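You operate a simulated robot arm through the tools that you are given. There is no shell and no other tool. Be economical: measure what you need, move in short steps, check, and stop when the job is done.

Carry out the task below with a simulated robot arm. There is one attempt and no reset: what you move stays moved.

TASK
Comb the fluff off the red hat on the rubber mat.
Fine: the fabric comb is in the ironing cabinet drawer; put it back and shut the drawer.
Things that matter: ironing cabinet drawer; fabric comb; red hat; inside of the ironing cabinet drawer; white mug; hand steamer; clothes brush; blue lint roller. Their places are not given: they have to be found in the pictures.

It is judged by the outcome, as a careful person would: the job done as asked, and still so three seconds after it is handed in. It fails if anything else is knocked over, pushed out of place, dropped, spilled or broken.

THE ROBOT
A 6-joint arm with a two-finger parallel gripper, fixed in place. Base frame: the origin is at the foot of the arm, x ahead of it, y to its left, z up. Lengths are in m, angles in degrees, forces in N, time in s.
With the tool pointing down near the work surface it reaches from about 0.24 to 0.66 m from the base axis. Its first joint turns from -66.0 to 66.0 degrees. Payload 2.9 kg.
Tool frame: the origin (TCP) lies between the finger pads and is the grasp point; the fingertips stand 0.03 m ahead of it; z points along the fingers, y is the line along which they close. The gripper opens to 0.11 m. The fingers are 0.02 m wide and 0.01 m thick; the gripper's body (0.048 by 0.112 m) begins 0.055 m behind the TCP.
Orientation is that of the tool frame in the base frame, as a unit quaternion [x, y, z, w]. With the fingers straight down and closing along the base's y, the tool's x points along the base's -x, its y along +y and its z along -z.

THE INTERFACE
- The arm moves only by the tool drive_tool. Its argument "motion" is one flat list of numbers, 7 for each row, row after row: the shift along the base's x, y, z in m, then the turn, a rotation vector about the base's x, y, z in degrees, then the opening, from 0 (shut) to 1 (fully open). In form: [tx, ty, tz, ax, ay, az, jaw, tx, ty, tz, ax, ay, az, jaw, ...]. A call has 1 to 10 rows; each row shifts and turns the commanded pose from where the row before left it. A row lasts 0.2 s, in which the tool goes at most 0.05 m and 8.6 degrees; a call with a longer step from one row to the next is refused whole, and so is a gripper value outside its range. A pose out of reach is approached as far as the arm can. The call stops where the force on the tool passes 90 N (or 10 N more than at its start, if that is more) or the arm is blocked; 0.2 s more then pass. The fingers move at their own pace (about 0.108 m/s each) and stop on an object; they squeeze with about 37 N. The grip force told is the motor's: it shows also when the fingers shut on nothing. Time passes only in rows, and 0.2 s behind the last, so rows that do not move let the fingers close. It gives the time, the measured TCP pose, the force on the tool (base axes), the opening and the grip force at its end, in the units of the frame above (readings bear some noise).
- Cameras (640 x 400 px; columns grow to the right, rows downward): "scene" is fixed at [0.0712, 0.4282, 1.3766]; the picture's right is [-0.81, -0.59, 0.00], its down [-0.37, 0.51, -0.78] and it looks along [0.46, -0.63, -0.62] (base axes); focal length 306 px, centre (320, 200). "wrist" rides on the gripper at [-0.036, 0, -0.057] in the tool frame; the picture's right is [0.00, -1.00, 0.00], its down [0.97, 0.00, -0.24] and it looks along [0.24, 0.00, 0.97] (tool axes); focal length 218 px, centre (320, 200).
- capture(camera): a new picture of that camera. No time passes.
- locate(camera, pixels): for up to 12 pixels [column, row] of the newest picture of that camera ("zoom" is the newest enlarged one), the place [x, y, z] in the base frame of the surface seen there, good to about 0.002 m. No time passes.
- close_up(camera, box): a new picture of the part [left, top, right, bottom] of that camera's present view, enlarged. No time passes.
- close_job(): hands the job in; it is judged then, once.

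Work in short steps. Measure before you move; look again where a grasp or a placing could have gone wrong, and mend it. You have 80 turns and 54 pictures in all, those below and enlarged ones among them. Open the gripper and draw the arm clear of the work before you hand the job in, unless the task says otherwise; then end with one line.

The tools are called after "Emit:" by a JSON object that holds its "fn" and its "kwargs". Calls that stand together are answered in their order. drive_tool: Moves the arm, as the interface text tells. Its arguments: {"type":"object","properties":{"motion":{"type":"array","items":{"type":"number"}}},"required":["motion"]} The other tools are called the same way: capture (camera) takes a picture; locate (camera, pixels) gives the place of the surface under pixels of a picture; close_up (camera, box) takes an enlarged picture of a part of a camera's view; close_job () hands the job in.

At the start:

```text
time_s: 0.0
tool_pos: [0.4118, -0.0789, 1.1534]
tcp_rot: [-0.001, 1.0, 0.001, 0.0]
force: [-0.2, -0.5, 0.2]
gripper_width: 0.11
finger_force: 0.0
```

scene: 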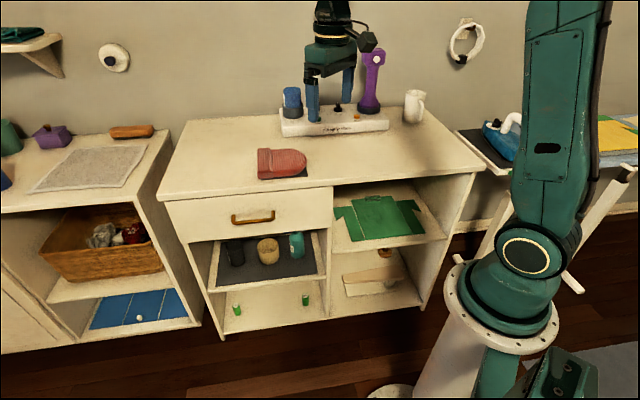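
wrist: 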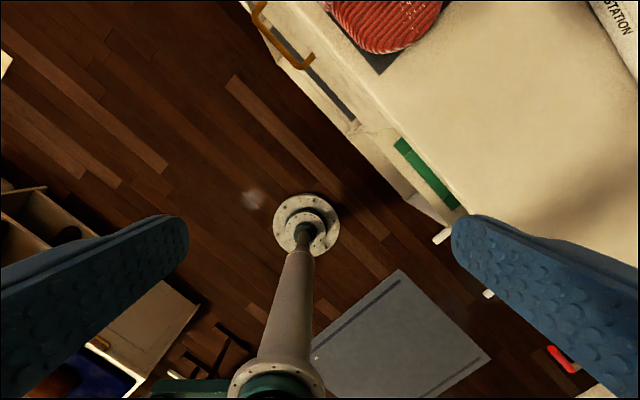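

The drawer with its handle is at about (252,217) and the hat at (281,163) in the scene view. I'll enlarge these and locate the main points.

Emit:
{"fn": "close_up", "kwargs": {"camera": "scene", "box": [150, 60, 470, 260]}}

Emit:
{"fn": "locate", "kwargs": {"camera": "scene", "pixels": [[237, 219], [252, 217], [271, 213], [170, 200], [331, 188], [180, 240], [332, 230], [263, 165], [303, 158], [282, 152], [285, 178], [300, 176]]}}

```text
2.00 times, centred on (310, 160) of scene
```

zoom: 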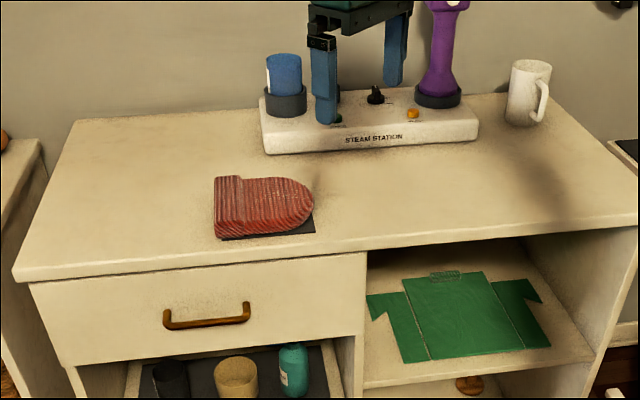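

```text
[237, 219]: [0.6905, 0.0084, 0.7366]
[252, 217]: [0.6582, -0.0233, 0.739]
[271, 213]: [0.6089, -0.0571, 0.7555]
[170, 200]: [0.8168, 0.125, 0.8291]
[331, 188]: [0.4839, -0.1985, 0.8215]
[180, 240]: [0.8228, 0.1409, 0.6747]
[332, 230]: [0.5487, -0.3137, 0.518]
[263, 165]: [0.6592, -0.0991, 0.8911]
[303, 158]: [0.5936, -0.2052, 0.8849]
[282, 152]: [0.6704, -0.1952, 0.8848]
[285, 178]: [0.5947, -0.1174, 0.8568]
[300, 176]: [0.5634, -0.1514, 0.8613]
```

Emit:
{"fn": "locate", "kwargs": {"camera": "zoom", "pixels": [[20, 275], [360, 250], [450, 200], [150, 200], [165, 318], [168, 327], [205, 323], [246, 318], [246, 305], [205, 345], [100, 320], [310, 226]]}}

Emit:
{"fn": "locate", "kwargs": {"camera": "wrist", "pixels": [[385, 25], [430, 100], [540, 100], [320, 100], [262, 15], [285, 45], [308, 62], [385, 70], [320, 220], [350, 110]]}}

Emit:
{"fn": "close_up", "kwargs": {"camera": "scene", "box": [230, 130, 340, 200]}}

```text
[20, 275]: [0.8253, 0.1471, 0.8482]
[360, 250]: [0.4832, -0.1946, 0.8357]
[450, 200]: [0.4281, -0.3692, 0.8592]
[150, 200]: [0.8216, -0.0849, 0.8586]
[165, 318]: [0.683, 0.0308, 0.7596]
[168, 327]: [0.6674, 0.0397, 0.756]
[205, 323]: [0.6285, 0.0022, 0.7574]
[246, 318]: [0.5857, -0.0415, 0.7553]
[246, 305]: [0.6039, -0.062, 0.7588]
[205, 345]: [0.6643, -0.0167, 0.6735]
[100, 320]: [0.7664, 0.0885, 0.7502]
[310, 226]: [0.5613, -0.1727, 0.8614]
```

```text
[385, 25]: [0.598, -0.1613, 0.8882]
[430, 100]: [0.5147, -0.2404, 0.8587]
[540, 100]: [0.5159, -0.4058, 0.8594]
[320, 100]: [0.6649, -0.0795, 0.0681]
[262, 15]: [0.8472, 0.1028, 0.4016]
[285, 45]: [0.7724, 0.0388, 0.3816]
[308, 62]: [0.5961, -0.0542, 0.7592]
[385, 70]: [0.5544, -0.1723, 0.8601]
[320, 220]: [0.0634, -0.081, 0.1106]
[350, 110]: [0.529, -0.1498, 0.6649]
```

```text
5.71 times, centred on (285, 165) of scene
```

zoom: 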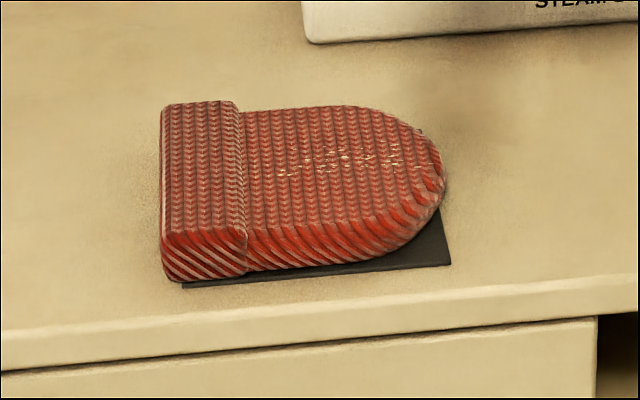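

The counter edge runs at 45° (top z 0.859), and the handle bar is centred near (0.627, 0.00, 0.756), 3.7 cm off the drawer face. I'll yaw 45° and tilt the tool toward the drawer while descending in front of the cabinet, with the jaw part closed.

Emit:
{"fn": "drive_tool", "kwargs": {"motion": [0.01, 0.0096, -0.0239, 0, 0, 7.5, 0.4, 0.01, 0.0096, -0.0239, 0, 0, 7.5, 0.4, 0.01, 0.0096, -0.0239, 0, 0, 7.5, 0.4, 0.01, 0.0096, -0.0239, 0, 0, 7.5, 0.4, 0.01, 0.0096, -0.0239, 0, 0, 7.5, 0.4, 0.01, 0.0096, -0.0239, 0, 0, 7.5, 0.4, 0.01, 0.0096, -0.0239, -5.303, -5.303, 0, 0.4, 0.01, 0.0096, -0.0239, -5.303, -5.303, 0, 0.4, 0.01, 0.0096, -0.0239, -5.303, -5.303, 0, 0.4, 0.01, 0.0096, -0.0239, -5.303, -5.303, 0, 0.4]}}

Emit:
{"fn": "drive_tool", "kwargs": {"motion": [0.01, 0.0096, -0.0239, -5.303, -5.303, 0, 0.4, 0.01, 0.0096, -0.0239, -5.303, -5.303, 0, 0.4, 0.01, 0.0096, -0.0239, -5.303, -5.303, 0, 0.4, 0.01, 0.0096, -0.0239, -5.303, -5.303, 0, 0.4, 0.01, 0.0096, -0.0239, -5.303, -5.303, 0, 0.4]}}

Emit:
{"fn": "capture", "kwargs": {"camera": "wrist"}}

Emit:
{"fn": "capture", "kwargs": {"camera": "scene"}}

```text
time_s: 2.2
tool_pos: [0.5127, 0.0156, 0.9163]
tcp_rot: [-0.371, 0.892, -0.24, 0.1]
force: [0.3, 0.4, -0.3]
gripper_width: 0.044
finger_force: 0.1
```

```text
time_s: 3.4
tool_pos: [0.565, 0.0654, 0.7964]
tcp_rot: [-0.317, 0.768, -0.514, 0.214]
force: [-0.4, 0.1, 1.0]
gripper_width: 0.0439
finger_force: 0.0
```

```text
49 pictures are left
```

wrist: 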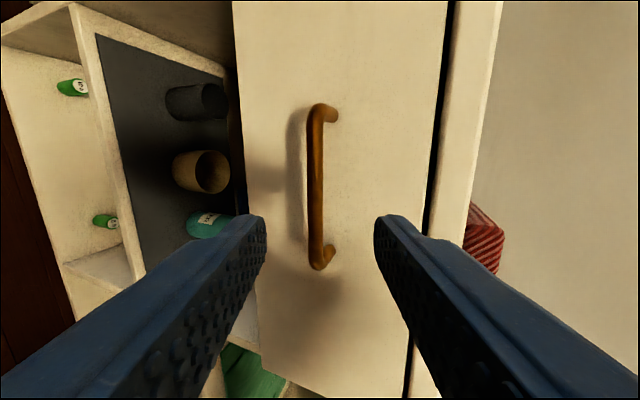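

```text
48 pictures are left
```

scene: 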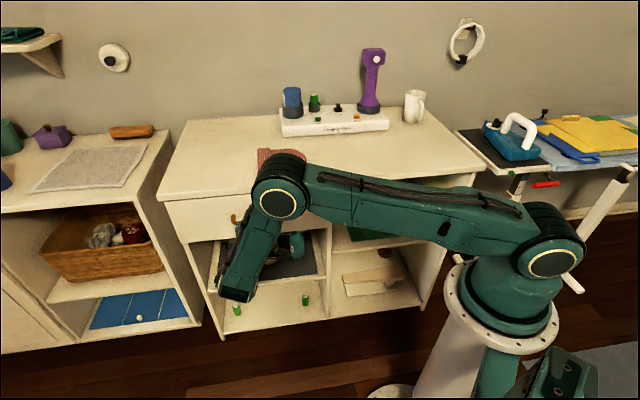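

The wrist view shows the bar vertical between the fingers, from (320,110) to (320,265). I'll locate it precisely.

Emit:
{"fn": "locate", "kwargs": {"camera": "wrist", "pixels": [[316, 120], [315, 185], [316, 255], [309, 185], [322, 185], [350, 185], [275, 150], [365, 300], [436, 100], [240, 100]]}}

```text
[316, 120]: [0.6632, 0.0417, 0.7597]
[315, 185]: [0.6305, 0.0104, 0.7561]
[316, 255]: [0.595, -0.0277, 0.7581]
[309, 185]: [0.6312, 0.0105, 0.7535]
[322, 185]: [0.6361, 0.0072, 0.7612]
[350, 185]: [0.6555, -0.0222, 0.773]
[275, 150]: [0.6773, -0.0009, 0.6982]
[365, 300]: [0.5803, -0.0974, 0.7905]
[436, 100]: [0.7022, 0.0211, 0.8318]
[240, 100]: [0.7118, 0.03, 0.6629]
```

Bar centre is ≈ (0.632, 0.005, 0.757). I advance 8.5 cm along the tool axis and close.

Emit:
{"fn": "drive_tool", "kwargs": {"motion": [0.014, -0.014, -0.0084, 0, 0, 0, 0.4, 0.014, -0.014, -0.0084, 0, 0, 0, 0.4, 0.014, -0.014, -0.0084, 0, 0, 0, 0.4, 0.0135, -0.0135, -0.0084, 0, 0, 0, 0.4, 0, 0, 0, 0, 0, 0, 0.4, 0, 0, 0, 0, 0, 0, 0, 0, 0, 0, 0, 0, 0, 0, 0, 0, 0, 0, 0, 0, 0]}}

Emit:
{"fn": "capture", "kwargs": {"camera": "wrist"}}

```text
time_s: 5.2
tool_pos: [0.6183, 0.0102, 0.7617]
tcp_rot: [-0.318, 0.768, -0.514, 0.213]
force: [1.1, -0.9, 3.8]
gripper_width: 0.0117
finger_force: 44.8
```

```text
47 pictures are left
```

wrist: 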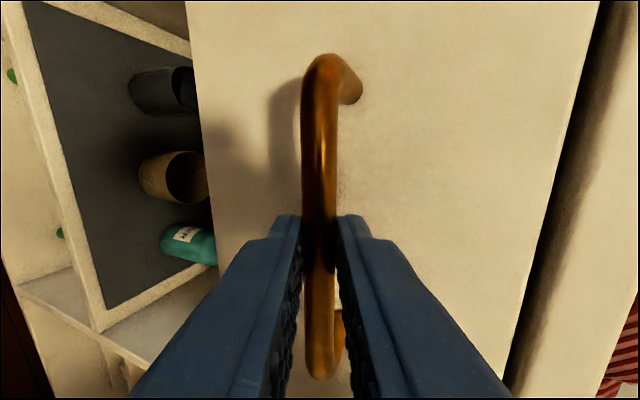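

The bar is gripped (opening 11.7 mm). I pull straight out along the cabinet's normal.

Emit:
{"fn": "drive_tool", "kwargs": {"motion": [-0.0141, 0.0141, 0, 0, 0, 0, 0, -0.0141, 0.0141, 0, 0, 0, 0, 0, -0.0141, 0.0141, 0, 0, 0, 0, 0, -0.0141, 0.0141, 0, 0, 0, 0, 0, -0.0141, 0.0141, 0, 0, 0, 0, 0, -0.0141, 0.0141, 0, 0, 0, 0, 0, -0.0141, 0.0141, 0, 0, 0, 0, 0, -0.0141, 0.0141, 0, 0, 0, 0, 0, -0.0141, 0.0141, 0, 0, 0, 0, 0, -0.0141, 0.0141, 0, 0, 0, 0, 0]}}

Emit:
{"fn": "capture", "kwargs": {"camera": "scene"}}

```text
time_s: 7.4
tool_pos: [0.4794, 0.1506, 0.7615]
tcp_rot: [-0.319, 0.768, -0.513, 0.213]
force: [10.5, 10.0, -3.7]
gripper_width: 0.0118
finger_force: 45.0
```

```text
46 pictures are left
```

scene: 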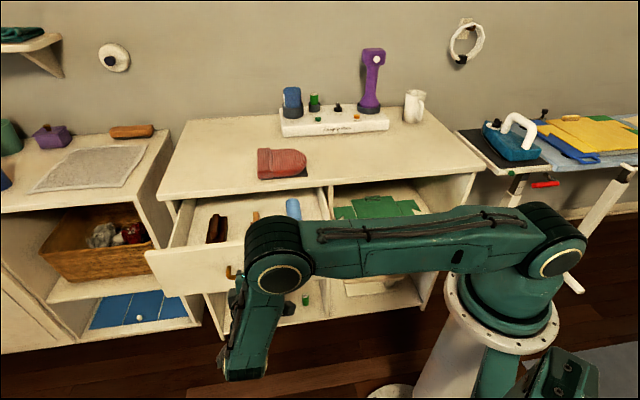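

The drawer is open about 20 cm and items show inside near (217,228) and (293,208). I release, back away along the tool axis, and rise.

Emit:
{"fn": "drive_tool", "kwargs": {"motion": [0, 0, 0, 0, 0, 0, 0.4, 0, 0, 0, 0, 0, 0, 0.4, -0.015, 0.015, 0.0088, 0, 0, 0, 0.4, -0.015, 0.015, 0.0088, 0, 0, 0, 0.4, -0.015, 0.015, 0.0088, 0, 0, 0, 0.4, -0.01, 0.01, 0.04, 0, 0, 0, 0.4, 0, 0, 0.045, 0, 0, 0, 0.4, 0, 0, 0.045, 0, 0, 0, 0.4, 0, 0, 0.045, 0, 0, 0, 0.4, 0, 0, 0.045, 0, 0, 0, 0.4]}}

Emit:
{"fn": "drive_tool", "kwargs": {"motion": [0, 0, 0.02, 5.303, 5.303, 0, 0.4, 0, 0, 0.02, 5.303, 5.303, 0, 0.4, 0, 0, 0.01, 5.303, 5.303, 0, 0.4, 0.01, -0.01, 0, 5.303, 5.303, 0, 0.4, 0.01, -0.01, 0, 5.303, 5.303, 0, 0.4, 0.01, -0.01, 0, 5.303, 5.303, 0, 0.4, 0.01, -0.01, 0, 5.303, 5.303, 0, 0.4, 0.01, -0.01, 0, 5.303, 5.303, 0, 0.4, 0.01, -0.01, 0, 5.303, 5.303, 0, 0.4]}}

Emit:
{"fn": "capture", "kwargs": {"camera": "wrist"}}

Emit:
{"fn": "close_up", "kwargs": {"camera": "scene", "box": [140, 130, 340, 300]}}

```text
time_s: 9.6
tool_pos: [0.4216, 0.205, 1.0089]
tcp_rot: [-0.319, 0.769, -0.512, 0.212]
force: [0.3, -0.7, 0.8]
gripper_width: 0.0441
finger_force: 0.0
```

```text
time_s: 11.6
tool_pos: [0.4821, 0.146, 1.0584]
tcp_rot: [-0.383, 0.924, 0.001, 0.0]
force: [-0.1, -0.6, 0.5]
gripper_width: 0.0442
finger_force: 0.0
```

```text
45 pictures are left
```

wrist: 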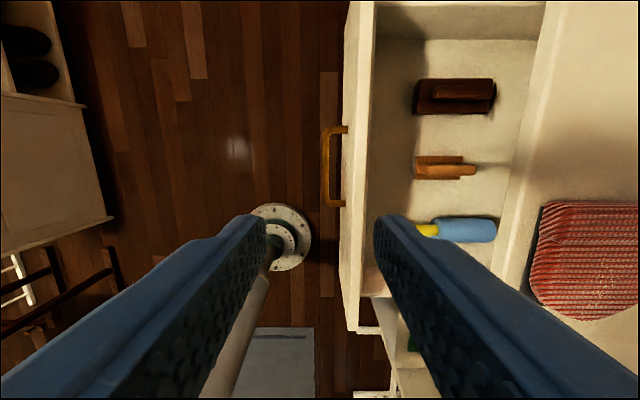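

```text
2.35 times, centred on (240, 215) of scene
```

zoom: 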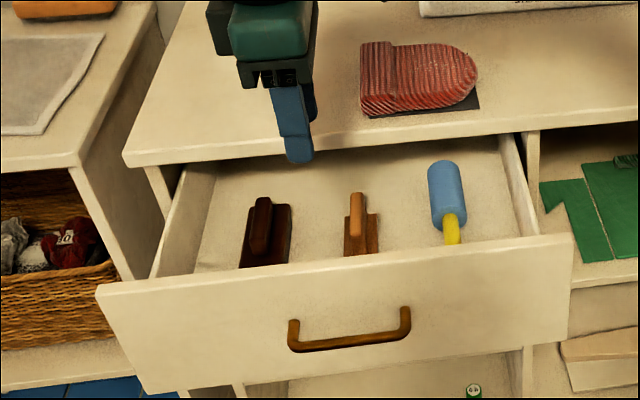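

The middle item at wrist (443,168) looks like the comb, with the dark brush above it and the blue roller below. I'll enlarge.

Emit:
{"fn": "close_up", "kwargs": {"camera": "wrist", "box": [400, 60, 520, 260]}}

Emit:
{"fn": "locate", "kwargs": {"camera": "wrist", "pixels": [[420, 160], [418, 175], [440, 158], [458, 164], [474, 170], [440, 168], [450, 195], [400, 195], [500, 135], [465, 100], [470, 220], [365, 200]]}}

```text
2.00 times, centred on (460, 160) of wrist
```

zoom: 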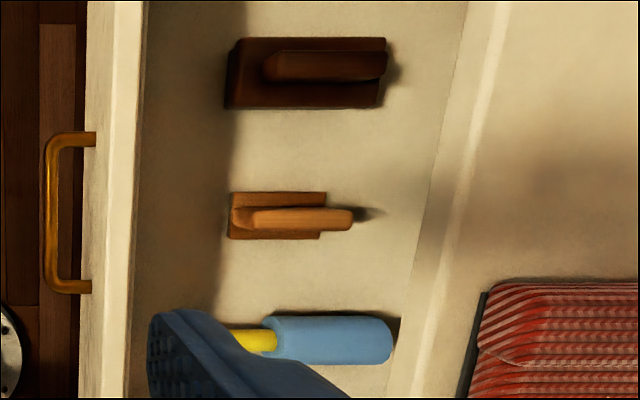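

```text
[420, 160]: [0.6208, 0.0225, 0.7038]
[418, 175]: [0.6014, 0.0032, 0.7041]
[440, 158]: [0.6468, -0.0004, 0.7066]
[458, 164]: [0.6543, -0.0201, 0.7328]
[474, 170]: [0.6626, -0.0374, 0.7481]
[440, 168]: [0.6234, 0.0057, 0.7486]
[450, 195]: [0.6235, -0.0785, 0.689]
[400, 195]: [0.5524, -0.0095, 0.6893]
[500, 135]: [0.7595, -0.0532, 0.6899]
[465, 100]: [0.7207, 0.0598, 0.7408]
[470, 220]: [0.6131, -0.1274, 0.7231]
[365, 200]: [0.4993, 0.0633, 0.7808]
```

The drawer floor is z=0.689, and the comb's handle top is ≈0.748 over a flat head at ≈0.705. I'll look closer from the scene side for its shape.

Emit:
{"fn": "close_up", "kwargs": {"camera": "scene", "box": [230, 180, 290, 217]}}

Emit:
{"fn": "close_up", "kwargs": {"camera": "wrist", "box": [405, 145, 485, 195]}}

```text
10.67 times, centred on (260, 198) of scene
```

zoom: 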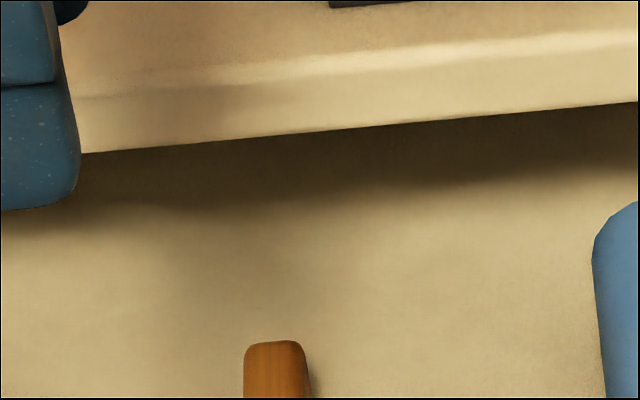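

```text
8.00 times, centred on (445, 170) of wrist
```

zoom: 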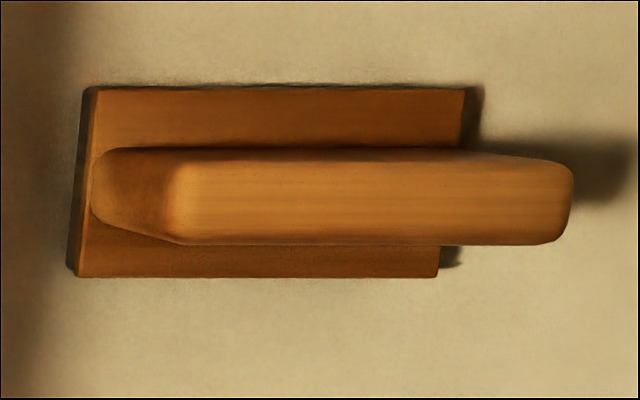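

Emit:
{"fn": "locate", "kwargs": {"camera": "zoom", "pixels": [[100, 100], [90, 265], [450, 110], [430, 265], [110, 180], [150, 190], [190, 205], [190, 165], [190, 240], [550, 170], [550, 235], [380, 205]]}}

Emit:
{"fn": "close_up", "kwargs": {"camera": "scene", "box": [230, 200, 330, 262]}}

```text
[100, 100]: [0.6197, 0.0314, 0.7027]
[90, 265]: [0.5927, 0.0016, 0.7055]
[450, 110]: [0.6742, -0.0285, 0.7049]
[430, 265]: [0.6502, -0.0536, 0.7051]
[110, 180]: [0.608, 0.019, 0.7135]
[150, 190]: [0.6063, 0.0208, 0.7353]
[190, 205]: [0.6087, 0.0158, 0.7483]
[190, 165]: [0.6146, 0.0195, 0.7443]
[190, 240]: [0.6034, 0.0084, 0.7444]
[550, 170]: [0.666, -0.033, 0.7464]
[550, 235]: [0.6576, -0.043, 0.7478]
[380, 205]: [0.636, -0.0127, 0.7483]
```

```text
6.40 times, centred on (280, 231) of scene
```

zoom: 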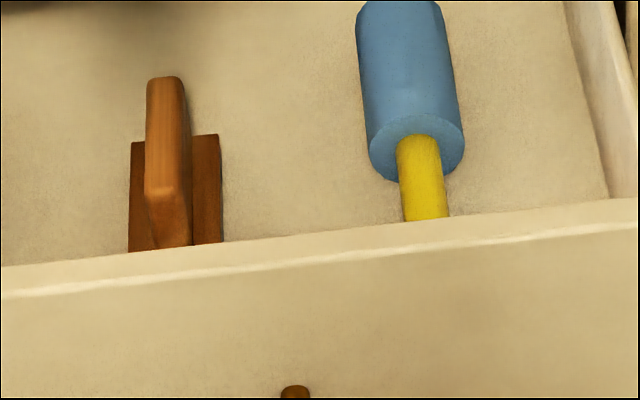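

The comb's handle block is 16 mm wide, centred T-wise at (0.629,-0.006), running along the cabinet normal, top z 0.748. I yaw +90° so the fingers close across it, moving above it with the jaw half-open.

Emit:
{"fn": "drive_tool", "kwargs": {"motion": [0.01, -0.01, -0.008, 0, 0, 8.2, 0.4, 0.01, -0.01, -0.008, 0, 0, 8.2, 0.4, 0.01, -0.01, -0.008, 0, 0, 8.2, 0.4, 0.01, -0.01, -0.008, 0, 0, 8.2, 0.4, 0.01, -0.01, -0.008, 0, 0, 8.2, 0.4, 0.01, -0.01, -0.008, 0, 0, 8.2, 0.4, 0.01, -0.01, -0.008, 0, 0, 8.2, 0.4, 0.01, -0.01, -0.008, 0, 0, 8.2, 0.4, 0.01, -0.01, -0.008, 0, 0, 8.2, 0.4, 0.01, -0.01, -0.008, 0, 0, 8.2, 0.4]}}

```text
time_s: 13.8
tool_pos: [0.5835, 0.0456, 0.9777]
tcp_rot: [0.896, -0.444, 0.0, 0.0]
force: [0.1, -0.1, 0.7]
gripper_width: 0.0441
finger_force: 0.1
```

Emit:
{"fn": "drive_tool", "kwargs": {"motion": [0.0067, -0.0087, -0.0393, 0, 0, 7.7, 0.4, 0.0067, -0.0087, -0.0393, -5.303, -5.303, 0, 0.4, 0.0067, -0.0087, -0.0393, -5.303, -5.303, 0, 0.4]}}

Emit:
{"fn": "capture", "kwargs": {"camera": "wrist"}}

Emit:
{"fn": "capture", "kwargs": {"camera": "scene"}}

```text
time_s: 14.6
tool_pos: [0.6018, 0.0201, 0.8602]
tcp_rot: [0.916, -0.38, 0.121, 0.05]
force: [0.5, -1.3, -0.2]
gripper_width: 0.0439
finger_force: 0.0
```

```text
39 pictures are left
```

wrist: 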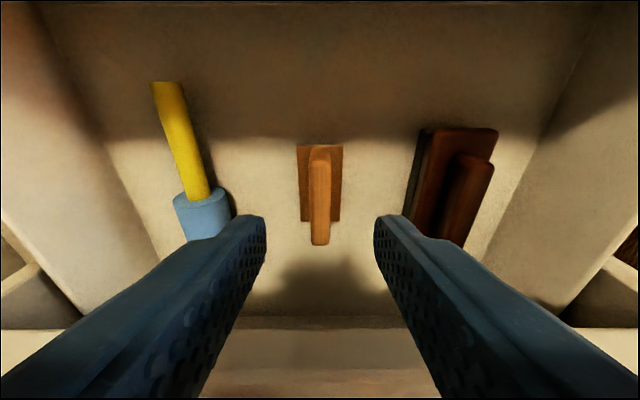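

```text
38 pictures are left
```

scene: 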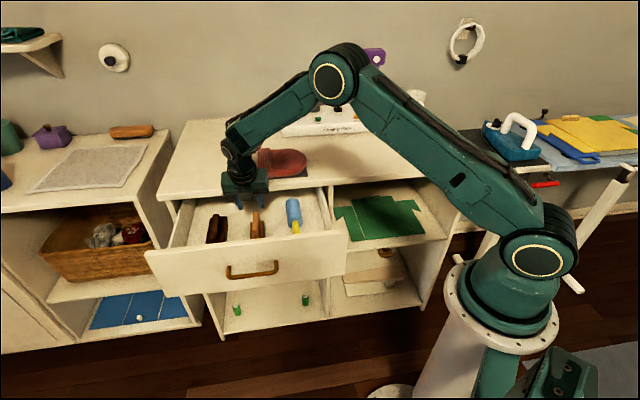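

The comb handle at wrist (320,150–243) lies right on the approach axis between the fingers. I verify and then descend.

Emit:
{"fn": "locate", "kwargs": {"camera": "wrist", "pixels": [[312, 190], [320, 190], [329, 190], [320, 155], [320, 238], [302, 180], [340, 180]]}}

```text
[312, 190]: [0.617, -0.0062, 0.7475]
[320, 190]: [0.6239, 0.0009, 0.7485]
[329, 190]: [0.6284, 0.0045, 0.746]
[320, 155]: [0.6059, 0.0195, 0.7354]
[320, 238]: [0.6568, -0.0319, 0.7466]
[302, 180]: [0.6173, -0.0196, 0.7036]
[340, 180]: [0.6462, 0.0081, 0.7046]
```

Emit:
{"fn": "drive_tool", "kwargs": {"motion": [0.0056, -0.0056, -0.0298, 0, 0, 0, 0.4, 0.0056, -0.0056, -0.0298, 0, 0, 0, 0.4, 0.0056, -0.0056, -0.0298, 0, 0, 0, 0.4, 0.0056, -0.0056, -0.0296, 0, 0, 0, 0.4, 0, 0, 0, 0, 0, 0, 0.4, 0, 0, 0, 0, 0, 0, 0, 0, 0, 0, 0, 0, 0, 0, 0, 0, 0, 0, 0, 0, 0]}}

Emit:
{"fn": "capture", "kwargs": {"camera": "wrist"}}

```text
time_s: 16.4
tool_pos: [0.6265, -0.0018, 0.745]
tcp_rot: [0.915, -0.382, 0.124, 0.048]
force: [0.8, 13.3, 29.3]
gripper_width: 0.0173
finger_force: 36.7
```

```text
37 pictures are left
```

wrist: 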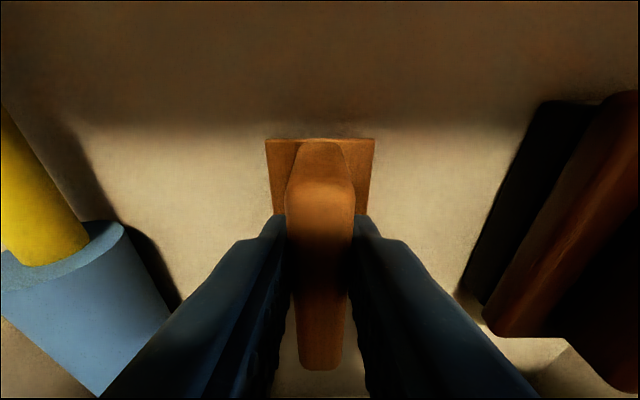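

Grip holds at 17 mm with slight downward pressure on the head. I lift, easing toward the front to clear the counter lip.

Emit:
{"fn": "drive_tool", "kwargs": {"motion": [0, 0, 0.01, 0, 0, 0, 0, -0.004, 0.004, 0.015, 0, 0, 0, 0, -0.013, 0.013, 0.015, 0, 0, 0, 0, -0.013, 0.013, 0.015, 0, 0, 0, 0, -0.013, 0.013, 0.02, 0, 0, 0, 0, -0.005, 0.005, 0.035, 0, 0, 0, 0, 0, 0, 0.04, 0, 0, 0, 0, 0, 0, 0.04, 0, 0, 0, 0, 0, 0, 0.04, 5.303, 5.303, 0, 0, 0, 0, 0.03, 5.303, 5.303, 0, 0]}}

Emit:
{"fn": "capture", "kwargs": {"camera": "wrist"}}

Emit:
{"fn": "capture", "kwargs": {"camera": "scene"}}

```text
time_s: 18.6
tool_pos: [0.5754, 0.042, 0.9993]
tcp_rot: [0.923, -0.384, -0.001, 0.0]
force: [0.5, -0.1, -0.7]
gripper_width: 0.0176
finger_force: 37.0
```

```text
36 pictures are left
```

wrist: 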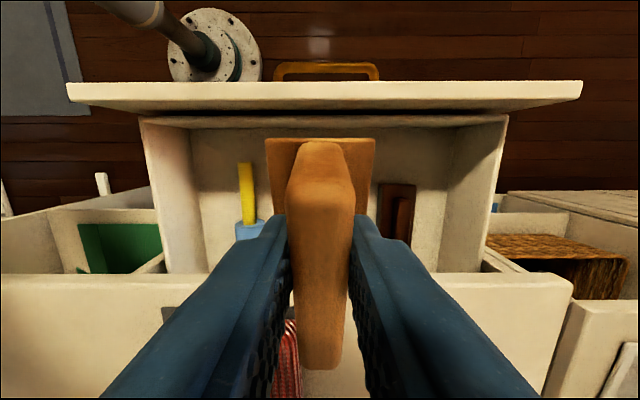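

```text
35 pictures are left
```

scene: 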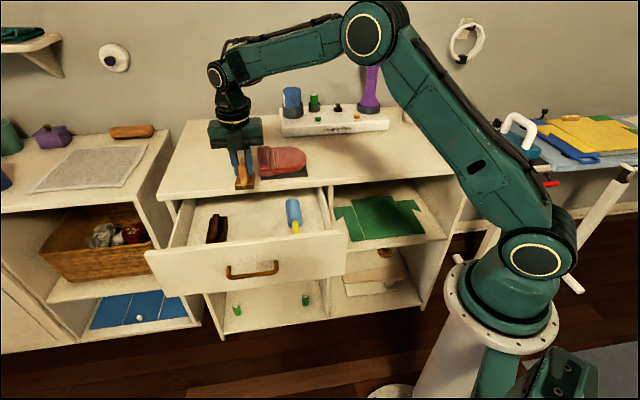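

Comb is held. Now close up on the hat to locate the fluff and hat outline.

Emit:
{"fn": "close_up", "kwargs": {"camera": "scene", "box": [250, 140, 314, 180]}}

```text
10.00 times, centred on (282, 160) of scene
```

zoom: 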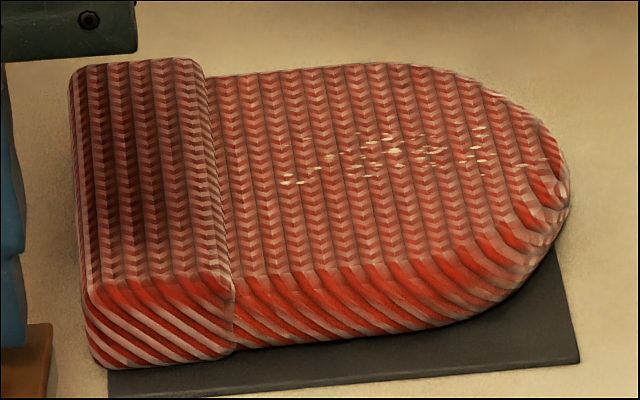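

Emit:
{"fn": "locate", "kwargs": {"camera": "zoom", "pixels": [[285, 180], [340, 155], [395, 150], [440, 150], [480, 130], [490, 160], [545, 165], [390, 80], [350, 250], [215, 150], [180, 150], [570, 200]]}}

Emit:
{"fn": "locate", "kwargs": {"camera": "zoom", "pixels": [[90, 70], [100, 280], [230, 270], [110, 395], [575, 360], [300, 340], [480, 90]]}}

```text
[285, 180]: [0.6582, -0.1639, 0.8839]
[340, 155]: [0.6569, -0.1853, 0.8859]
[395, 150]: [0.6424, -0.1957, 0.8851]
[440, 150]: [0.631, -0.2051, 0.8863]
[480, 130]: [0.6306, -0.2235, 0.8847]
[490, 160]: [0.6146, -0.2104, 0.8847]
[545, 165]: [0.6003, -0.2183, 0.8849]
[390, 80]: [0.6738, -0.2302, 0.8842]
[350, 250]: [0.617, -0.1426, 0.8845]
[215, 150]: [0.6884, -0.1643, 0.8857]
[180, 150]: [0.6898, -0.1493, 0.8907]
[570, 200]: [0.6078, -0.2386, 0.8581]
```

```text
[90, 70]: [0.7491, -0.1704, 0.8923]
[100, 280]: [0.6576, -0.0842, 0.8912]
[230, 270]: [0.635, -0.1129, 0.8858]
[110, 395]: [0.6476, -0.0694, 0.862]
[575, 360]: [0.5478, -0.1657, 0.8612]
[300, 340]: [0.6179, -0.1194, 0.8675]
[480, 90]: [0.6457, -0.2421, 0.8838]
```

Fluff lies on the crown, T≈0.27–0.35 along the hat and N≈-0.58…-0.60, top z≈0.885. I move the comb above the brim-side end of it, restoring the 15° tilt so the head is level; checking the station's clearance too.

Emit:
{"fn": "locate", "kwargs": {"camera": "scene", "pixels": [[283, 133], [385, 127], [291, 100], [281, 120], [284, 110]]}}

Emit:
{"fn": "drive_tool", "kwargs": {"motion": [0, 0, 0.02, -5.303, -5.303, 0, 0, 0, 0, 0.01, -5.303, -5.303, 0, 0, 0.0107, -0.0297, 0, 0, 0, 0, 0, 0.0107, -0.0297, 0, 0, 0, 0, 0, 0.0107, -0.0297, 0, 0, 0, 0, 0, 0.0107, -0.0297, 0, 0, 0, 0, 0, 0.0107, -0.0297, 0, 0, 0, 0, 0, 0.0107, -0.0297, 0, 0, 0, 0, 0, 0.0107, -0.0297, 0, 0, 0, 0, 0, 0, 0, -0.03, 0, 0, 0, 0]}}

Emit:
{"fn": "capture", "kwargs": {"camera": "scene"}}

Emit:
{"fn": "capture", "kwargs": {"camera": "wrist"}}

```text
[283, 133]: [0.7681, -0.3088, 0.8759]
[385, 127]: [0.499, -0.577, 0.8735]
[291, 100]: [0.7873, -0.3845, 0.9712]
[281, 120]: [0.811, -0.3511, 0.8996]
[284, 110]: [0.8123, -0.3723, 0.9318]
```

```text
time_s: 20.8
tool_pos: [0.65, -0.1633, 1.0011]
tcp_rot: [0.915, -0.382, 0.121, 0.05]
force: [0.5, -0.4, -0.1]
gripper_width: 0.0172
finger_force: 36.8
```

```text
33 pictures are left
```

scene: 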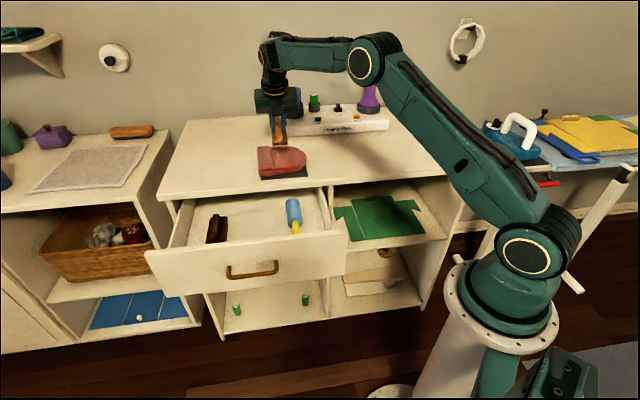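

```text
32 pictures are left
```

wrist: 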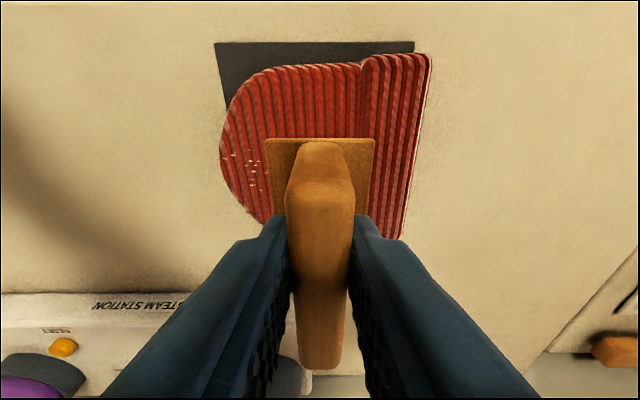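

The comb is above the hat; checking head level and height with an enlargement.

Emit:
{"fn": "close_up", "kwargs": {"camera": "scene", "box": [245, 100, 325, 185]}}

```text
4.71 times, centred on (285, 142) of scene
```

zoom: 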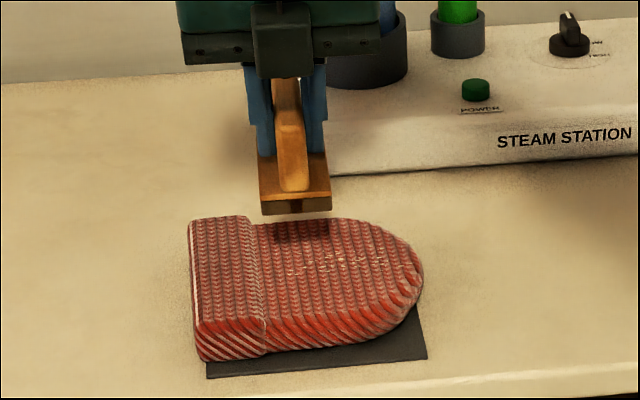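

Emit:
{"fn": "locate", "kwargs": {"camera": "zoom", "pixels": [[264, 212], [296, 212], [328, 208], [264, 203], [328, 199], [295, 205], [262, 165], [325, 160]]}}

Emit:
{"fn": "close_up", "kwargs": {"camera": "scene", "box": [271, 128, 295, 148]}}

```text
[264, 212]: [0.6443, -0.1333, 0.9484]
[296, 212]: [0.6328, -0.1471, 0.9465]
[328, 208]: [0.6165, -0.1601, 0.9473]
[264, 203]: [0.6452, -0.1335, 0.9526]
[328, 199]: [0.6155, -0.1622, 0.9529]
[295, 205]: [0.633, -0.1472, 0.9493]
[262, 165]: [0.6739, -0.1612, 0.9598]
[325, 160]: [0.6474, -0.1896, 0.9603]
```

```text
16.00 times, centred on (283, 138) of scene
```

zoom: 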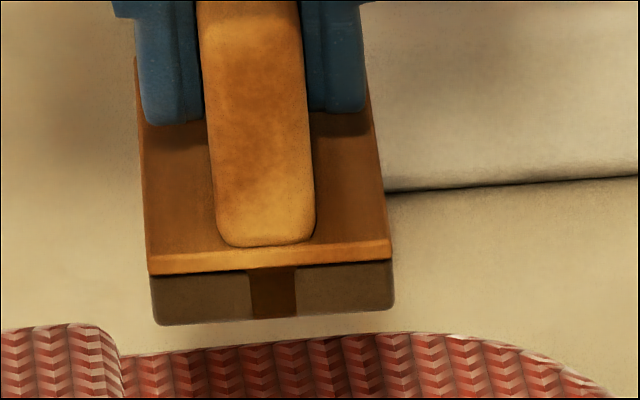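

The head is level, with its bottom at z≈0.945 and a centre at T≈0.342. I descend to just above the knit, then feel for contact.

Emit:
{"fn": "drive_tool", "kwargs": {"motion": [0, 0, -0.02, 0, 0, 0, 0, 0, 0, -0.02, 0, 0, 0, 0, 0, 0, -0.014, 0, 0, 0, 0, 0, 0, -0.003, 0, 0, 0, 0, 0, 0, 0, 0, 0, 0, 0]}}

Emit:
{"fn": "drive_tool", "kwargs": {"motion": [0, 0, -0.0015, 0, 0, 0, 0, 0, 0, -0.0015, 0, 0, 0, 0, 0, 0, 0, 0, 0, 0, 0]}}

```text
time_s: 22.0
tool_pos: [0.6502, -0.161, 0.9439]
tcp_rot: [0.915, -0.382, 0.121, 0.049]
force: [-0.2, 1.1, -0.9]
gripper_width: 0.0171
finger_force: 36.2
```

```text
time_s: 22.8
tool_pos: [0.6516, -0.1637, 0.9431]
tcp_rot: [0.915, -0.382, 0.123, 0.05]
force: [-3.5, 3.2, 13.1]
gripper_width: 0.0175
finger_force: 36.7
```

Contact at about 13 N. I ease slightly and stroke along the hat toward the crown's tip, watching the force.

Emit:
{"fn": "drive_tool", "kwargs": {"motion": [0, 0, 0.0007, 0, 0, 0, 0, -0.0071, -0.0071, 0, 0, 0, 0, 0, -0.0071, -0.0071, 0, 0, 0, 0, 0, -0.0071, -0.0071, 0, 0, 0, 0, 0]}}

Emit:
{"fn": "close_up", "kwargs": {"camera": "scene", "box": [245, 100, 325, 185]}}

```text
time_s: 23.8
tool_pos: [0.6317, -0.1844, 0.943]
tcp_rot: [0.915, -0.382, 0.122, 0.051]
force: [4.8, 4.8, 17.1]
gripper_width: 0.0172
finger_force: 37.1
```

```text
4.71 times, centred on (285, 142) of scene
```

zoom: 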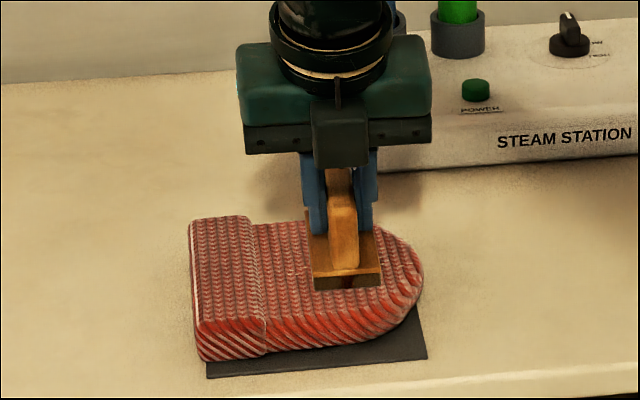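

The hat stayed put. Continuing the stroke off the tip, then lifting to look.

Emit:
{"fn": "drive_tool", "kwargs": {"motion": [-0.0071, -0.0071, 0.0005, 0, 0, 0, 0, -0.0071, -0.0071, 0, 0, 0, 0, 0, -0.0071, -0.0071, 0, 0, 0, 0, 0, -0.0071, -0.0071, 0, 0, 0, 0, 0, -0.0071, -0.0071, 0, 0, 0, 0, 0, -0.0071, -0.0071, 0, 0, 0, 0, 0, -0.0071, -0.0071, 0, 0, 0, 0, 0, 0, 0, 0.03, 0, 0, 0, 0, 0, 0, 0.04, 0, 0, 0, 0]}}

Emit:
{"fn": "close_up", "kwargs": {"camera": "scene", "box": [245, 130, 325, 185]}}

```text
time_s: 25.8
tool_pos: [0.5785, -0.2351, 1.0101]
tcp_rot: [0.915, -0.383, 0.118, 0.05]
force: [-0.4, 0.3, -0.5]
gripper_width: 0.0172
finger_force: 36.9
```

```text
7.27 times, centred on (285, 158) of scene
```

zoom: 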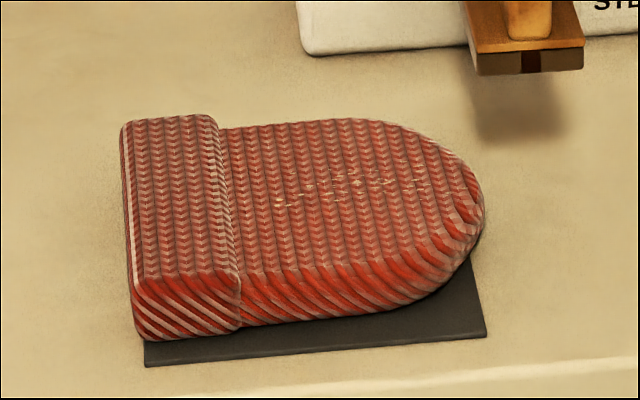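

Emit:
{"fn": "close_up", "kwargs": {"camera": "scene", "box": [250, 140, 314, 180]}}

```text
10.00 times, centred on (282, 160) of scene
```

zoom: 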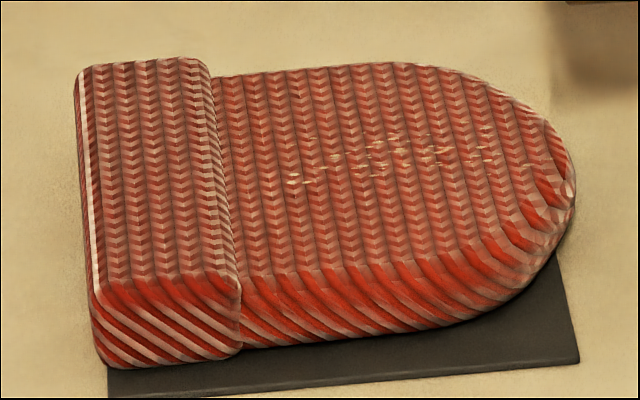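

Fluff still shows at (290–530,140–190) in the enlargement, perhaps a bit duller. I'll take a reference close-up, then stroke back the other way.

Emit:
{"fn": "close_up", "kwargs": {"camera": "scene", "box": [274, 148, 306, 168]}}

Emit:
{"fn": "drive_tool", "kwargs": {"motion": [0.0071, 0.0071, 0, 0, 0, 0, 0, 0, 0, -0.04, 0, 0, 0, 0, 0, 0, -0.0275, 0, 0, 0, 0, 0, 0, 0, 0, 0, 0, 0]}}

```text
16.00 times, centred on (290, 158) of scene
```

zoom: 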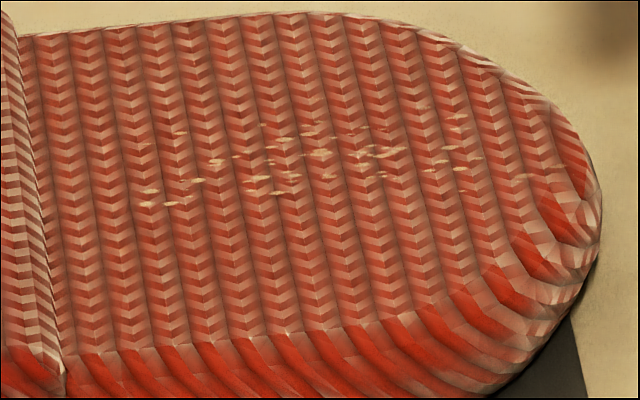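

```text
time_s: 26.8
tool_pos: [0.59, -0.2271, 0.9447]
tcp_rot: [0.915, -0.382, 0.121, 0.05]
force: [0.2, 0.4, -1.1]
gripper_width: 0.0174
finger_force: 37.2
```

Pressing lightly and stroking back toward the brim, stopping short of it.

Emit:
{"fn": "drive_tool", "kwargs": {"motion": [0, 0, -0.0025, 0, 0, 0, 0, 0.0071, 0.0071, 0, 0, 0, 0, 0, 0.0071, 0.0071, 0, 0, 0, 0, 0, 0.0071, 0.0071, 0, 0, 0, 0, 0, 0.0071, 0.0071, 0, 0, 0, 0, 0, 0.0071, 0.0071, 0, 0, 0, 0, 0, 0.0071, 0.0071, 0, 0, 0, 0, 0, 0.0071, 0.0071, 0, 0, 0, 0, 0]}}

Emit:
{"fn": "drive_tool", "kwargs": {"motion": [0.004, 0.004, 0, 0, 0, 0, 0, 0, 0, 0.03, 0, 0, 0, 0, -0.01, 0.01, 0.04, 0, 0, 0, 0, -0.02, 0.02, 0.02, 0, 0, 0, 0, -0.02, 0.02, 0, 0, 0, 0, 0, -0.02, 0.02, 0, 0, 0, 0, 0]}}

Emit:
{"fn": "close_up", "kwargs": {"camera": "scene", "box": [250, 140, 314, 180]}}

```text
time_s: 28.6
tool_pos: [0.6373, -0.1779, 0.9427]
tcp_rot: [0.915, -0.381, 0.122, 0.05]
force: [-3.4, -3.6, 10.1]
gripper_width: 0.0174
finger_force: 37.1
```

```text
time_s: 30.0
tool_pos: [0.5745, -0.1038, 1.0313]
tcp_rot: [0.915, -0.382, 0.121, 0.049]
force: [-0.4, -0.7, 0.2]
gripper_width: 0.0172
finger_force: 36.8
```

```text
10.00 times, centred on (282, 160) of scene
```

zoom: 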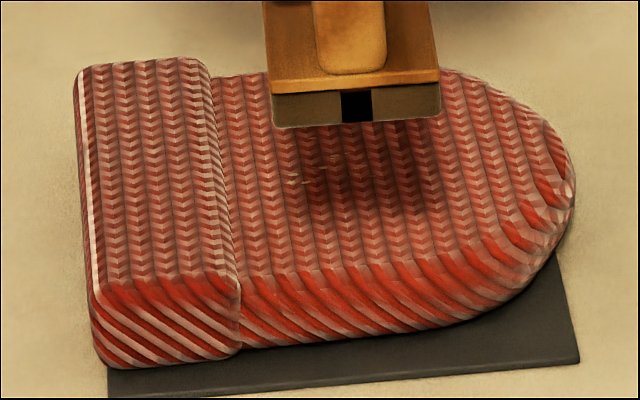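

Most fluff is gone; the few flecks left at (290–330,160–185), i.e. T≈0.335–0.35, lay where the stroke stopped. I go over that end again, there and back.

Emit:
{"fn": "drive_tool", "kwargs": {"motion": [0.0261, -0.0198, 0, 0, 0, 0, 0, 0.0261, -0.0198, 0, 0, 0, 0, 0, 0.026, -0.0199, 0, 0, 0, 0, 0, 0, 0, -0.04, 0, 0, 0, 0, 0, 0, -0.04, 0, 0, 0, 0, 0, 0, -0.008, 0, 0, 0, 0, 0, 0, 0, 0, 0, 0, 0]}}

Emit:
{"fn": "drive_tool", "kwargs": {"motion": [0, 0, -0.0015, 0, 0, 0, 0, -0.0071, -0.0071, 0, 0, 0, 0, 0, -0.0071, -0.0071, 0, 0, 0, 0, 0, -0.0071, -0.0071, 0, 0, 0, 0, 0, -0.0071, -0.0071, 0, 0, 0, 0, 0, 0.0071, 0.0071, 0, 0, 0, 0, 0, 0.0071, 0.0071, 0, 0, 0, 0, 0, 0.0071, 0.0071, 0, 0, 0, 0, 0, 0.0071, 0.0071, 0, 0, 0, 0, 0]}}

```text
time_s: 31.6
tool_pos: [0.6519, -0.1625, 0.9432]
tcp_rot: [0.915, -0.382, 0.121, 0.05]
force: [0.6, 0.9, -0.4]
gripper_width: 0.0176
finger_force: 37.2
```

```text
time_s: 33.6
tool_pos: [0.6496, -0.1646, 0.9435]
tcp_rot: [0.915, -0.382, 0.121, 0.05]
force: [-1.8, -2.1, 3.5]
gripper_width: 0.0174
finger_force: 37.2
```

Lifting and moving back toward the drawer to view the hat clearly.

Emit:
{"fn": "drive_tool", "kwargs": {"motion": [0, 0, 0.03, 0, 0, 0, 0, 0, 0, 0.04, 0, 0, 0, 0, -0.0107, 0.0297, 0.02, 0, 0, 0, 0, -0.0107, 0.0297, 0, 0, 0, 0, 0, -0.0107, 0.0297, 0, 0, 0, 0, 0, -0.0107, 0.0297, 0, 0, 0, 0, 0, -0.0107, 0.0297, 0, 0, 0, 0, 0, -0.0107, 0.0297, 0, 0, 0, 0, 0, -0.0107, 0.0297, 0, 0, 0, 0, 0]}}

Emit:
{"fn": "close_up", "kwargs": {"camera": "scene", "box": [250, 140, 314, 180]}}

Emit:
{"fn": "capture", "kwargs": {"camera": "scene"}}

```text
time_s: 35.6
tool_pos: [0.577, 0.048, 1.0331]
tcp_rot: [0.915, -0.382, 0.12, 0.049]
force: [-0.7, 0.0, 0.2]
gripper_width: 0.0173
finger_force: 37.2
```

```text
10.00 times, centred on (282, 160) of scene
```

zoom: 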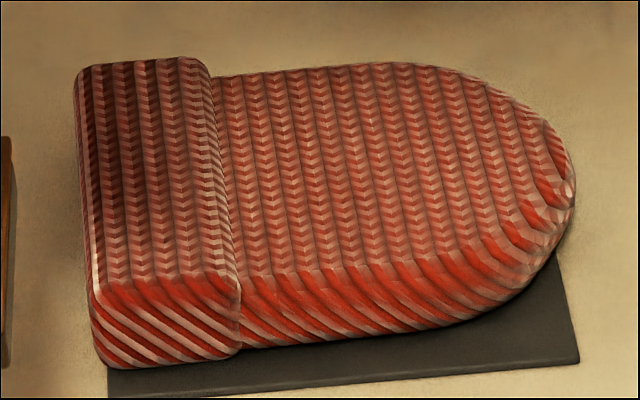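

```text
23 pictures are left
```

scene: 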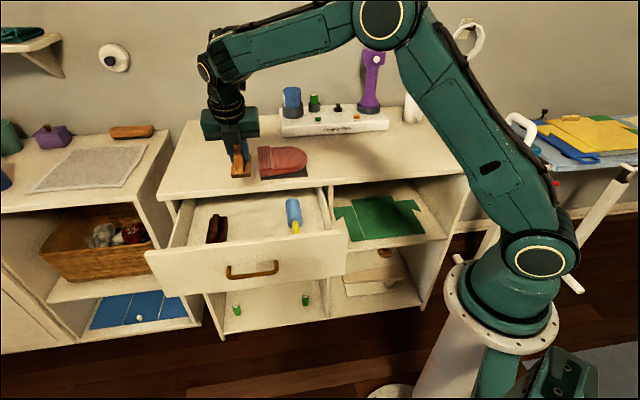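

The hat is clean and still on the mat. I now retrace the path to put the comb back into its place in the drawer.

Emit:
{"fn": "drive_tool", "kwargs": {"motion": [0, 0, -0.0445, 0, 0, 0, 0, 0, 0, -0.0445, 0, 0, 0, 0, 0, 0, -0.0445, 0, 0, 0, 0, 0, 0, -0.0445, 0, 0, 0, 0, 0.006, -0.006, -0.035, 0, 0, 0, 0, 0.013, -0.013, -0.02, 0, 0, 0, 0, 0.013, -0.013, -0.015, 0, 0, 0, 0, 0.013, -0.013, -0.015, 0, 0, 0, 0, 0.0045, -0.0045, -0.014, 0, 0, 0, 0, 0, 0, -0.005, 0, 0, 0, 0]}}

Emit:
{"fn": "capture", "kwargs": {"camera": "wrist"}}

```text
time_s: 37.8
tool_pos: [0.6253, -0.0031, 0.7503]
tcp_rot: [0.915, -0.382, 0.12, 0.049]
force: [0.0, 0.6, -1.5]
gripper_width: 0.0173
finger_force: 36.7
```

```text
22 pictures are left
```

wrist: 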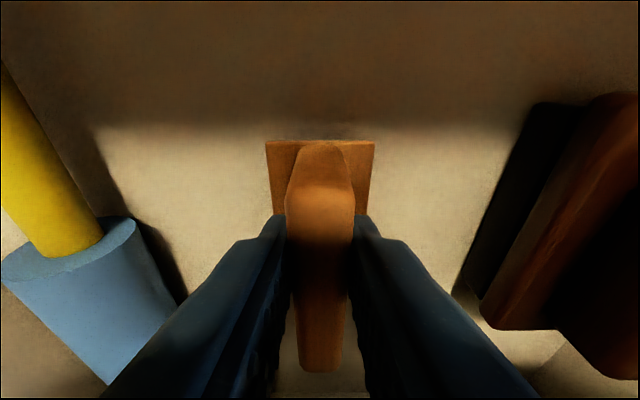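

Nearly down with no contact force yet. I lower in millimetre steps to the floor.

Emit:
{"fn": "drive_tool", "kwargs": {"motion": [0, 0, -0.003, 0, 0, 0, 0, 0, 0, -0.002, 0, 0, 0, 0, 0, 0, -0.001, 0, 0, 0, 0, 0, 0, 0, 0, 0, 0, 0]}}

```text
time_s: 38.8
tool_pos: [0.6251, -0.0036, 0.7449]
tcp_rot: [0.915, -0.382, 0.121, 0.05]
force: [-4.1, 0.7, 6.8]
gripper_width: 0.0172
finger_force: 36.8
```

Contact (≈7 N). Release and retreat along the same axis.

Emit:
{"fn": "drive_tool", "kwargs": {"motion": [0, 0, 0, 0, 0, 0, 0.4, 0, 0, 0, 0, 0, 0, 0.4, -0.0056, 0.0056, 0.0298, 0, 0, 0, 0.4, -0.0056, 0.0056, 0.0298, 0, 0, 0, 0.4, -0.0056, 0.0056, 0.0298, 0, 0, 0, 0.4, -0.0056, 0.0056, 0.0298, 0, 0, 0, 0.4, -0.0056, 0.0056, 0.04, 5.303, 5.303, 0, 0.4, -0.005, 0.005, 0.04, 5.303, 5.303, 0, 0.4, 0, 0, 0.04, 0, 0, -7.7, 0.4]}}

Emit:
{"fn": "capture", "kwargs": {"camera": "wrist"}}

Emit:
{"fn": "close_up", "kwargs": {"camera": "scene", "box": [140, 130, 340, 300]}}

```text
time_s: 40.8
tool_pos: [0.5912, 0.0273, 0.9833]
tcp_rot: [0.895, -0.446, 0.0, 0.0]
force: [-0.6, -0.3, -0.2]
gripper_width: 0.044
finger_force: 0.0
```

```text
21 pictures are left
```

wrist: 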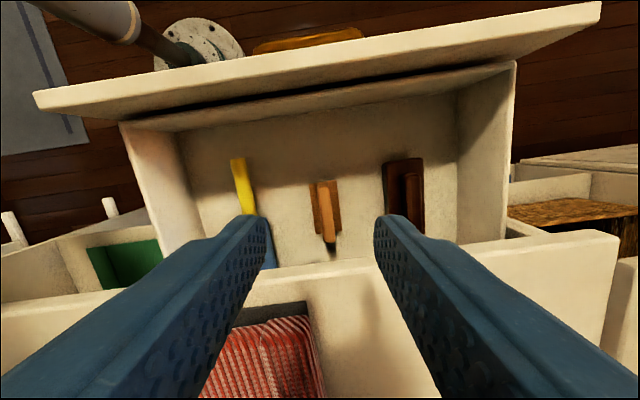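

```text
2.35 times, centred on (240, 215) of scene
```

zoom: 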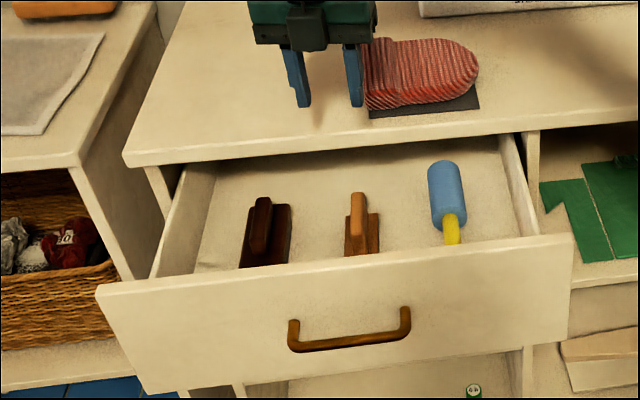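

Comb and neighbours look as they were. Now retrace to the handle: yaw back, swing out in front of the drawer.

Emit:
{"fn": "drive_tool", "kwargs": {"motion": [-0.0109, 0.0119, 0.0075, 0, 0, -8.23, 0.4, -0.0109, 0.0119, 0.0075, 0, 0, -8.23, 0.4, -0.0109, 0.0119, 0.0075, 0, 0, -8.23, 0.4, -0.0109, 0.0119, 0.0075, 0, 0, -8.23, 0.4, -0.0109, 0.0119, 0.0075, 0, 0, -8.23, 0.4, -0.0109, 0.0119, 0.0075, 0, 0, -8.23, 0.4, -0.0109, 0.0119, 0.0075, 0, 0, -8.23, 0.4, -0.0109, 0.0119, 0.0075, 0, 0, -8.23, 0.4, -0.0109, 0.0119, 0.0075, 0, 0, -8.23, 0.4, -0.0109, 0.0119, 0.0075, 0, 0, -8.23, 0.4]}}

Emit:
{"fn": "drive_tool", "kwargs": {"motion": [-0.01, 0.01, 0, -5.303, -5.303, 0, 0.4, -0.01, 0.01, 0, -5.303, -5.303, 0, 0.4, -0.01, 0.01, 0, -5.303, -5.303, 0, 0.4, -0.01, 0.01, 0, -5.303, -5.303, 0, 0.4, -0.01, 0.01, 0, -5.303, -5.303, 0, 0.4, -0.01, 0.01, 0, -5.303, -5.303, 0, 0.4, 0, 0, -0.01, -5.303, -5.303, 0, 0.4, 0, 0, -0.02, -5.303, -5.303, 0, 0.4, 0, 0, -0.02, -5.303, -5.303, 0, 0.4]}}

Emit:
{"fn": "drive_tool", "kwargs": {"motion": [0, 0, -0.045, 0, 0, 0, 0.4, 0, 0, -0.045, 0, 0, 0, 0.4, 0, 0, -0.045, 0, 0, 0, 0.4, 0, 0, -0.045, 0, 0, 0, 0.4, 0.003, -0.003, -0.035, 0, 0, 0, 0.4]}}

Emit:
{"fn": "capture", "kwargs": {"camera": "wrist"}}

```text
time_s: 43.0
tool_pos: [0.4814, 0.1482, 1.0587]
tcp_rot: [-0.38, 0.925, 0.0, 0.0]
force: [0.3, -0.9, 0.1]
gripper_width: 0.0441
finger_force: 0.1
```

```text
time_s: 45.0
tool_pos: [0.4216, 0.2107, 1.0094]
tcp_rot: [-0.316, 0.769, -0.513, 0.215]
force: [-0.1, 1.3, -0.1]
gripper_width: 0.044
finger_force: 0.1
```

```text
time_s: 46.2
tool_pos: [0.4249, 0.2065, 0.7929]
tcp_rot: [-0.316, 0.77, -0.512, 0.214]
force: [-0.3, -0.3, 0.7]
gripper_width: 0.0438
finger_force: 0.0
```

```text
19 pictures are left
```

wrist: 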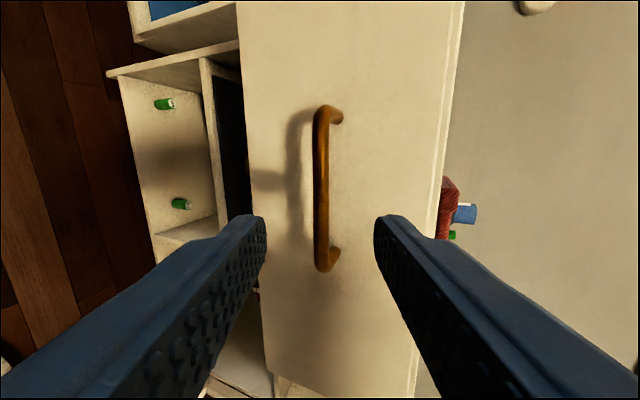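

The bar sits between the fingers again; advance to the previous grip pose and close.

Emit:
{"fn": "drive_tool", "kwargs": {"motion": [0.0136, -0.014, -0.0079, 0, 0, 0, 0.4, 0.0136, -0.014, -0.0079, 0, 0, 0, 0.4, 0.0136, -0.014, -0.0079, 0, 0, 0, 0.4, 0.0136, -0.014, -0.0079, 0, 0, 0, 0.4, 0, 0, 0, 0, 0, 0, 0.4, 0, 0, 0, 0, 0, 0, 0, 0, 0, 0, 0, 0, 0, 0, 0, 0, 0, 0, 0, 0, 0]}}

```text
time_s: 48.0
tool_pos: [0.4788, 0.15, 0.7612]
tcp_rot: [-0.318, 0.771, -0.51, 0.212]
force: [1.6, 1.4, -24.1]
gripper_width: 0.0118
finger_force: 45.1
```

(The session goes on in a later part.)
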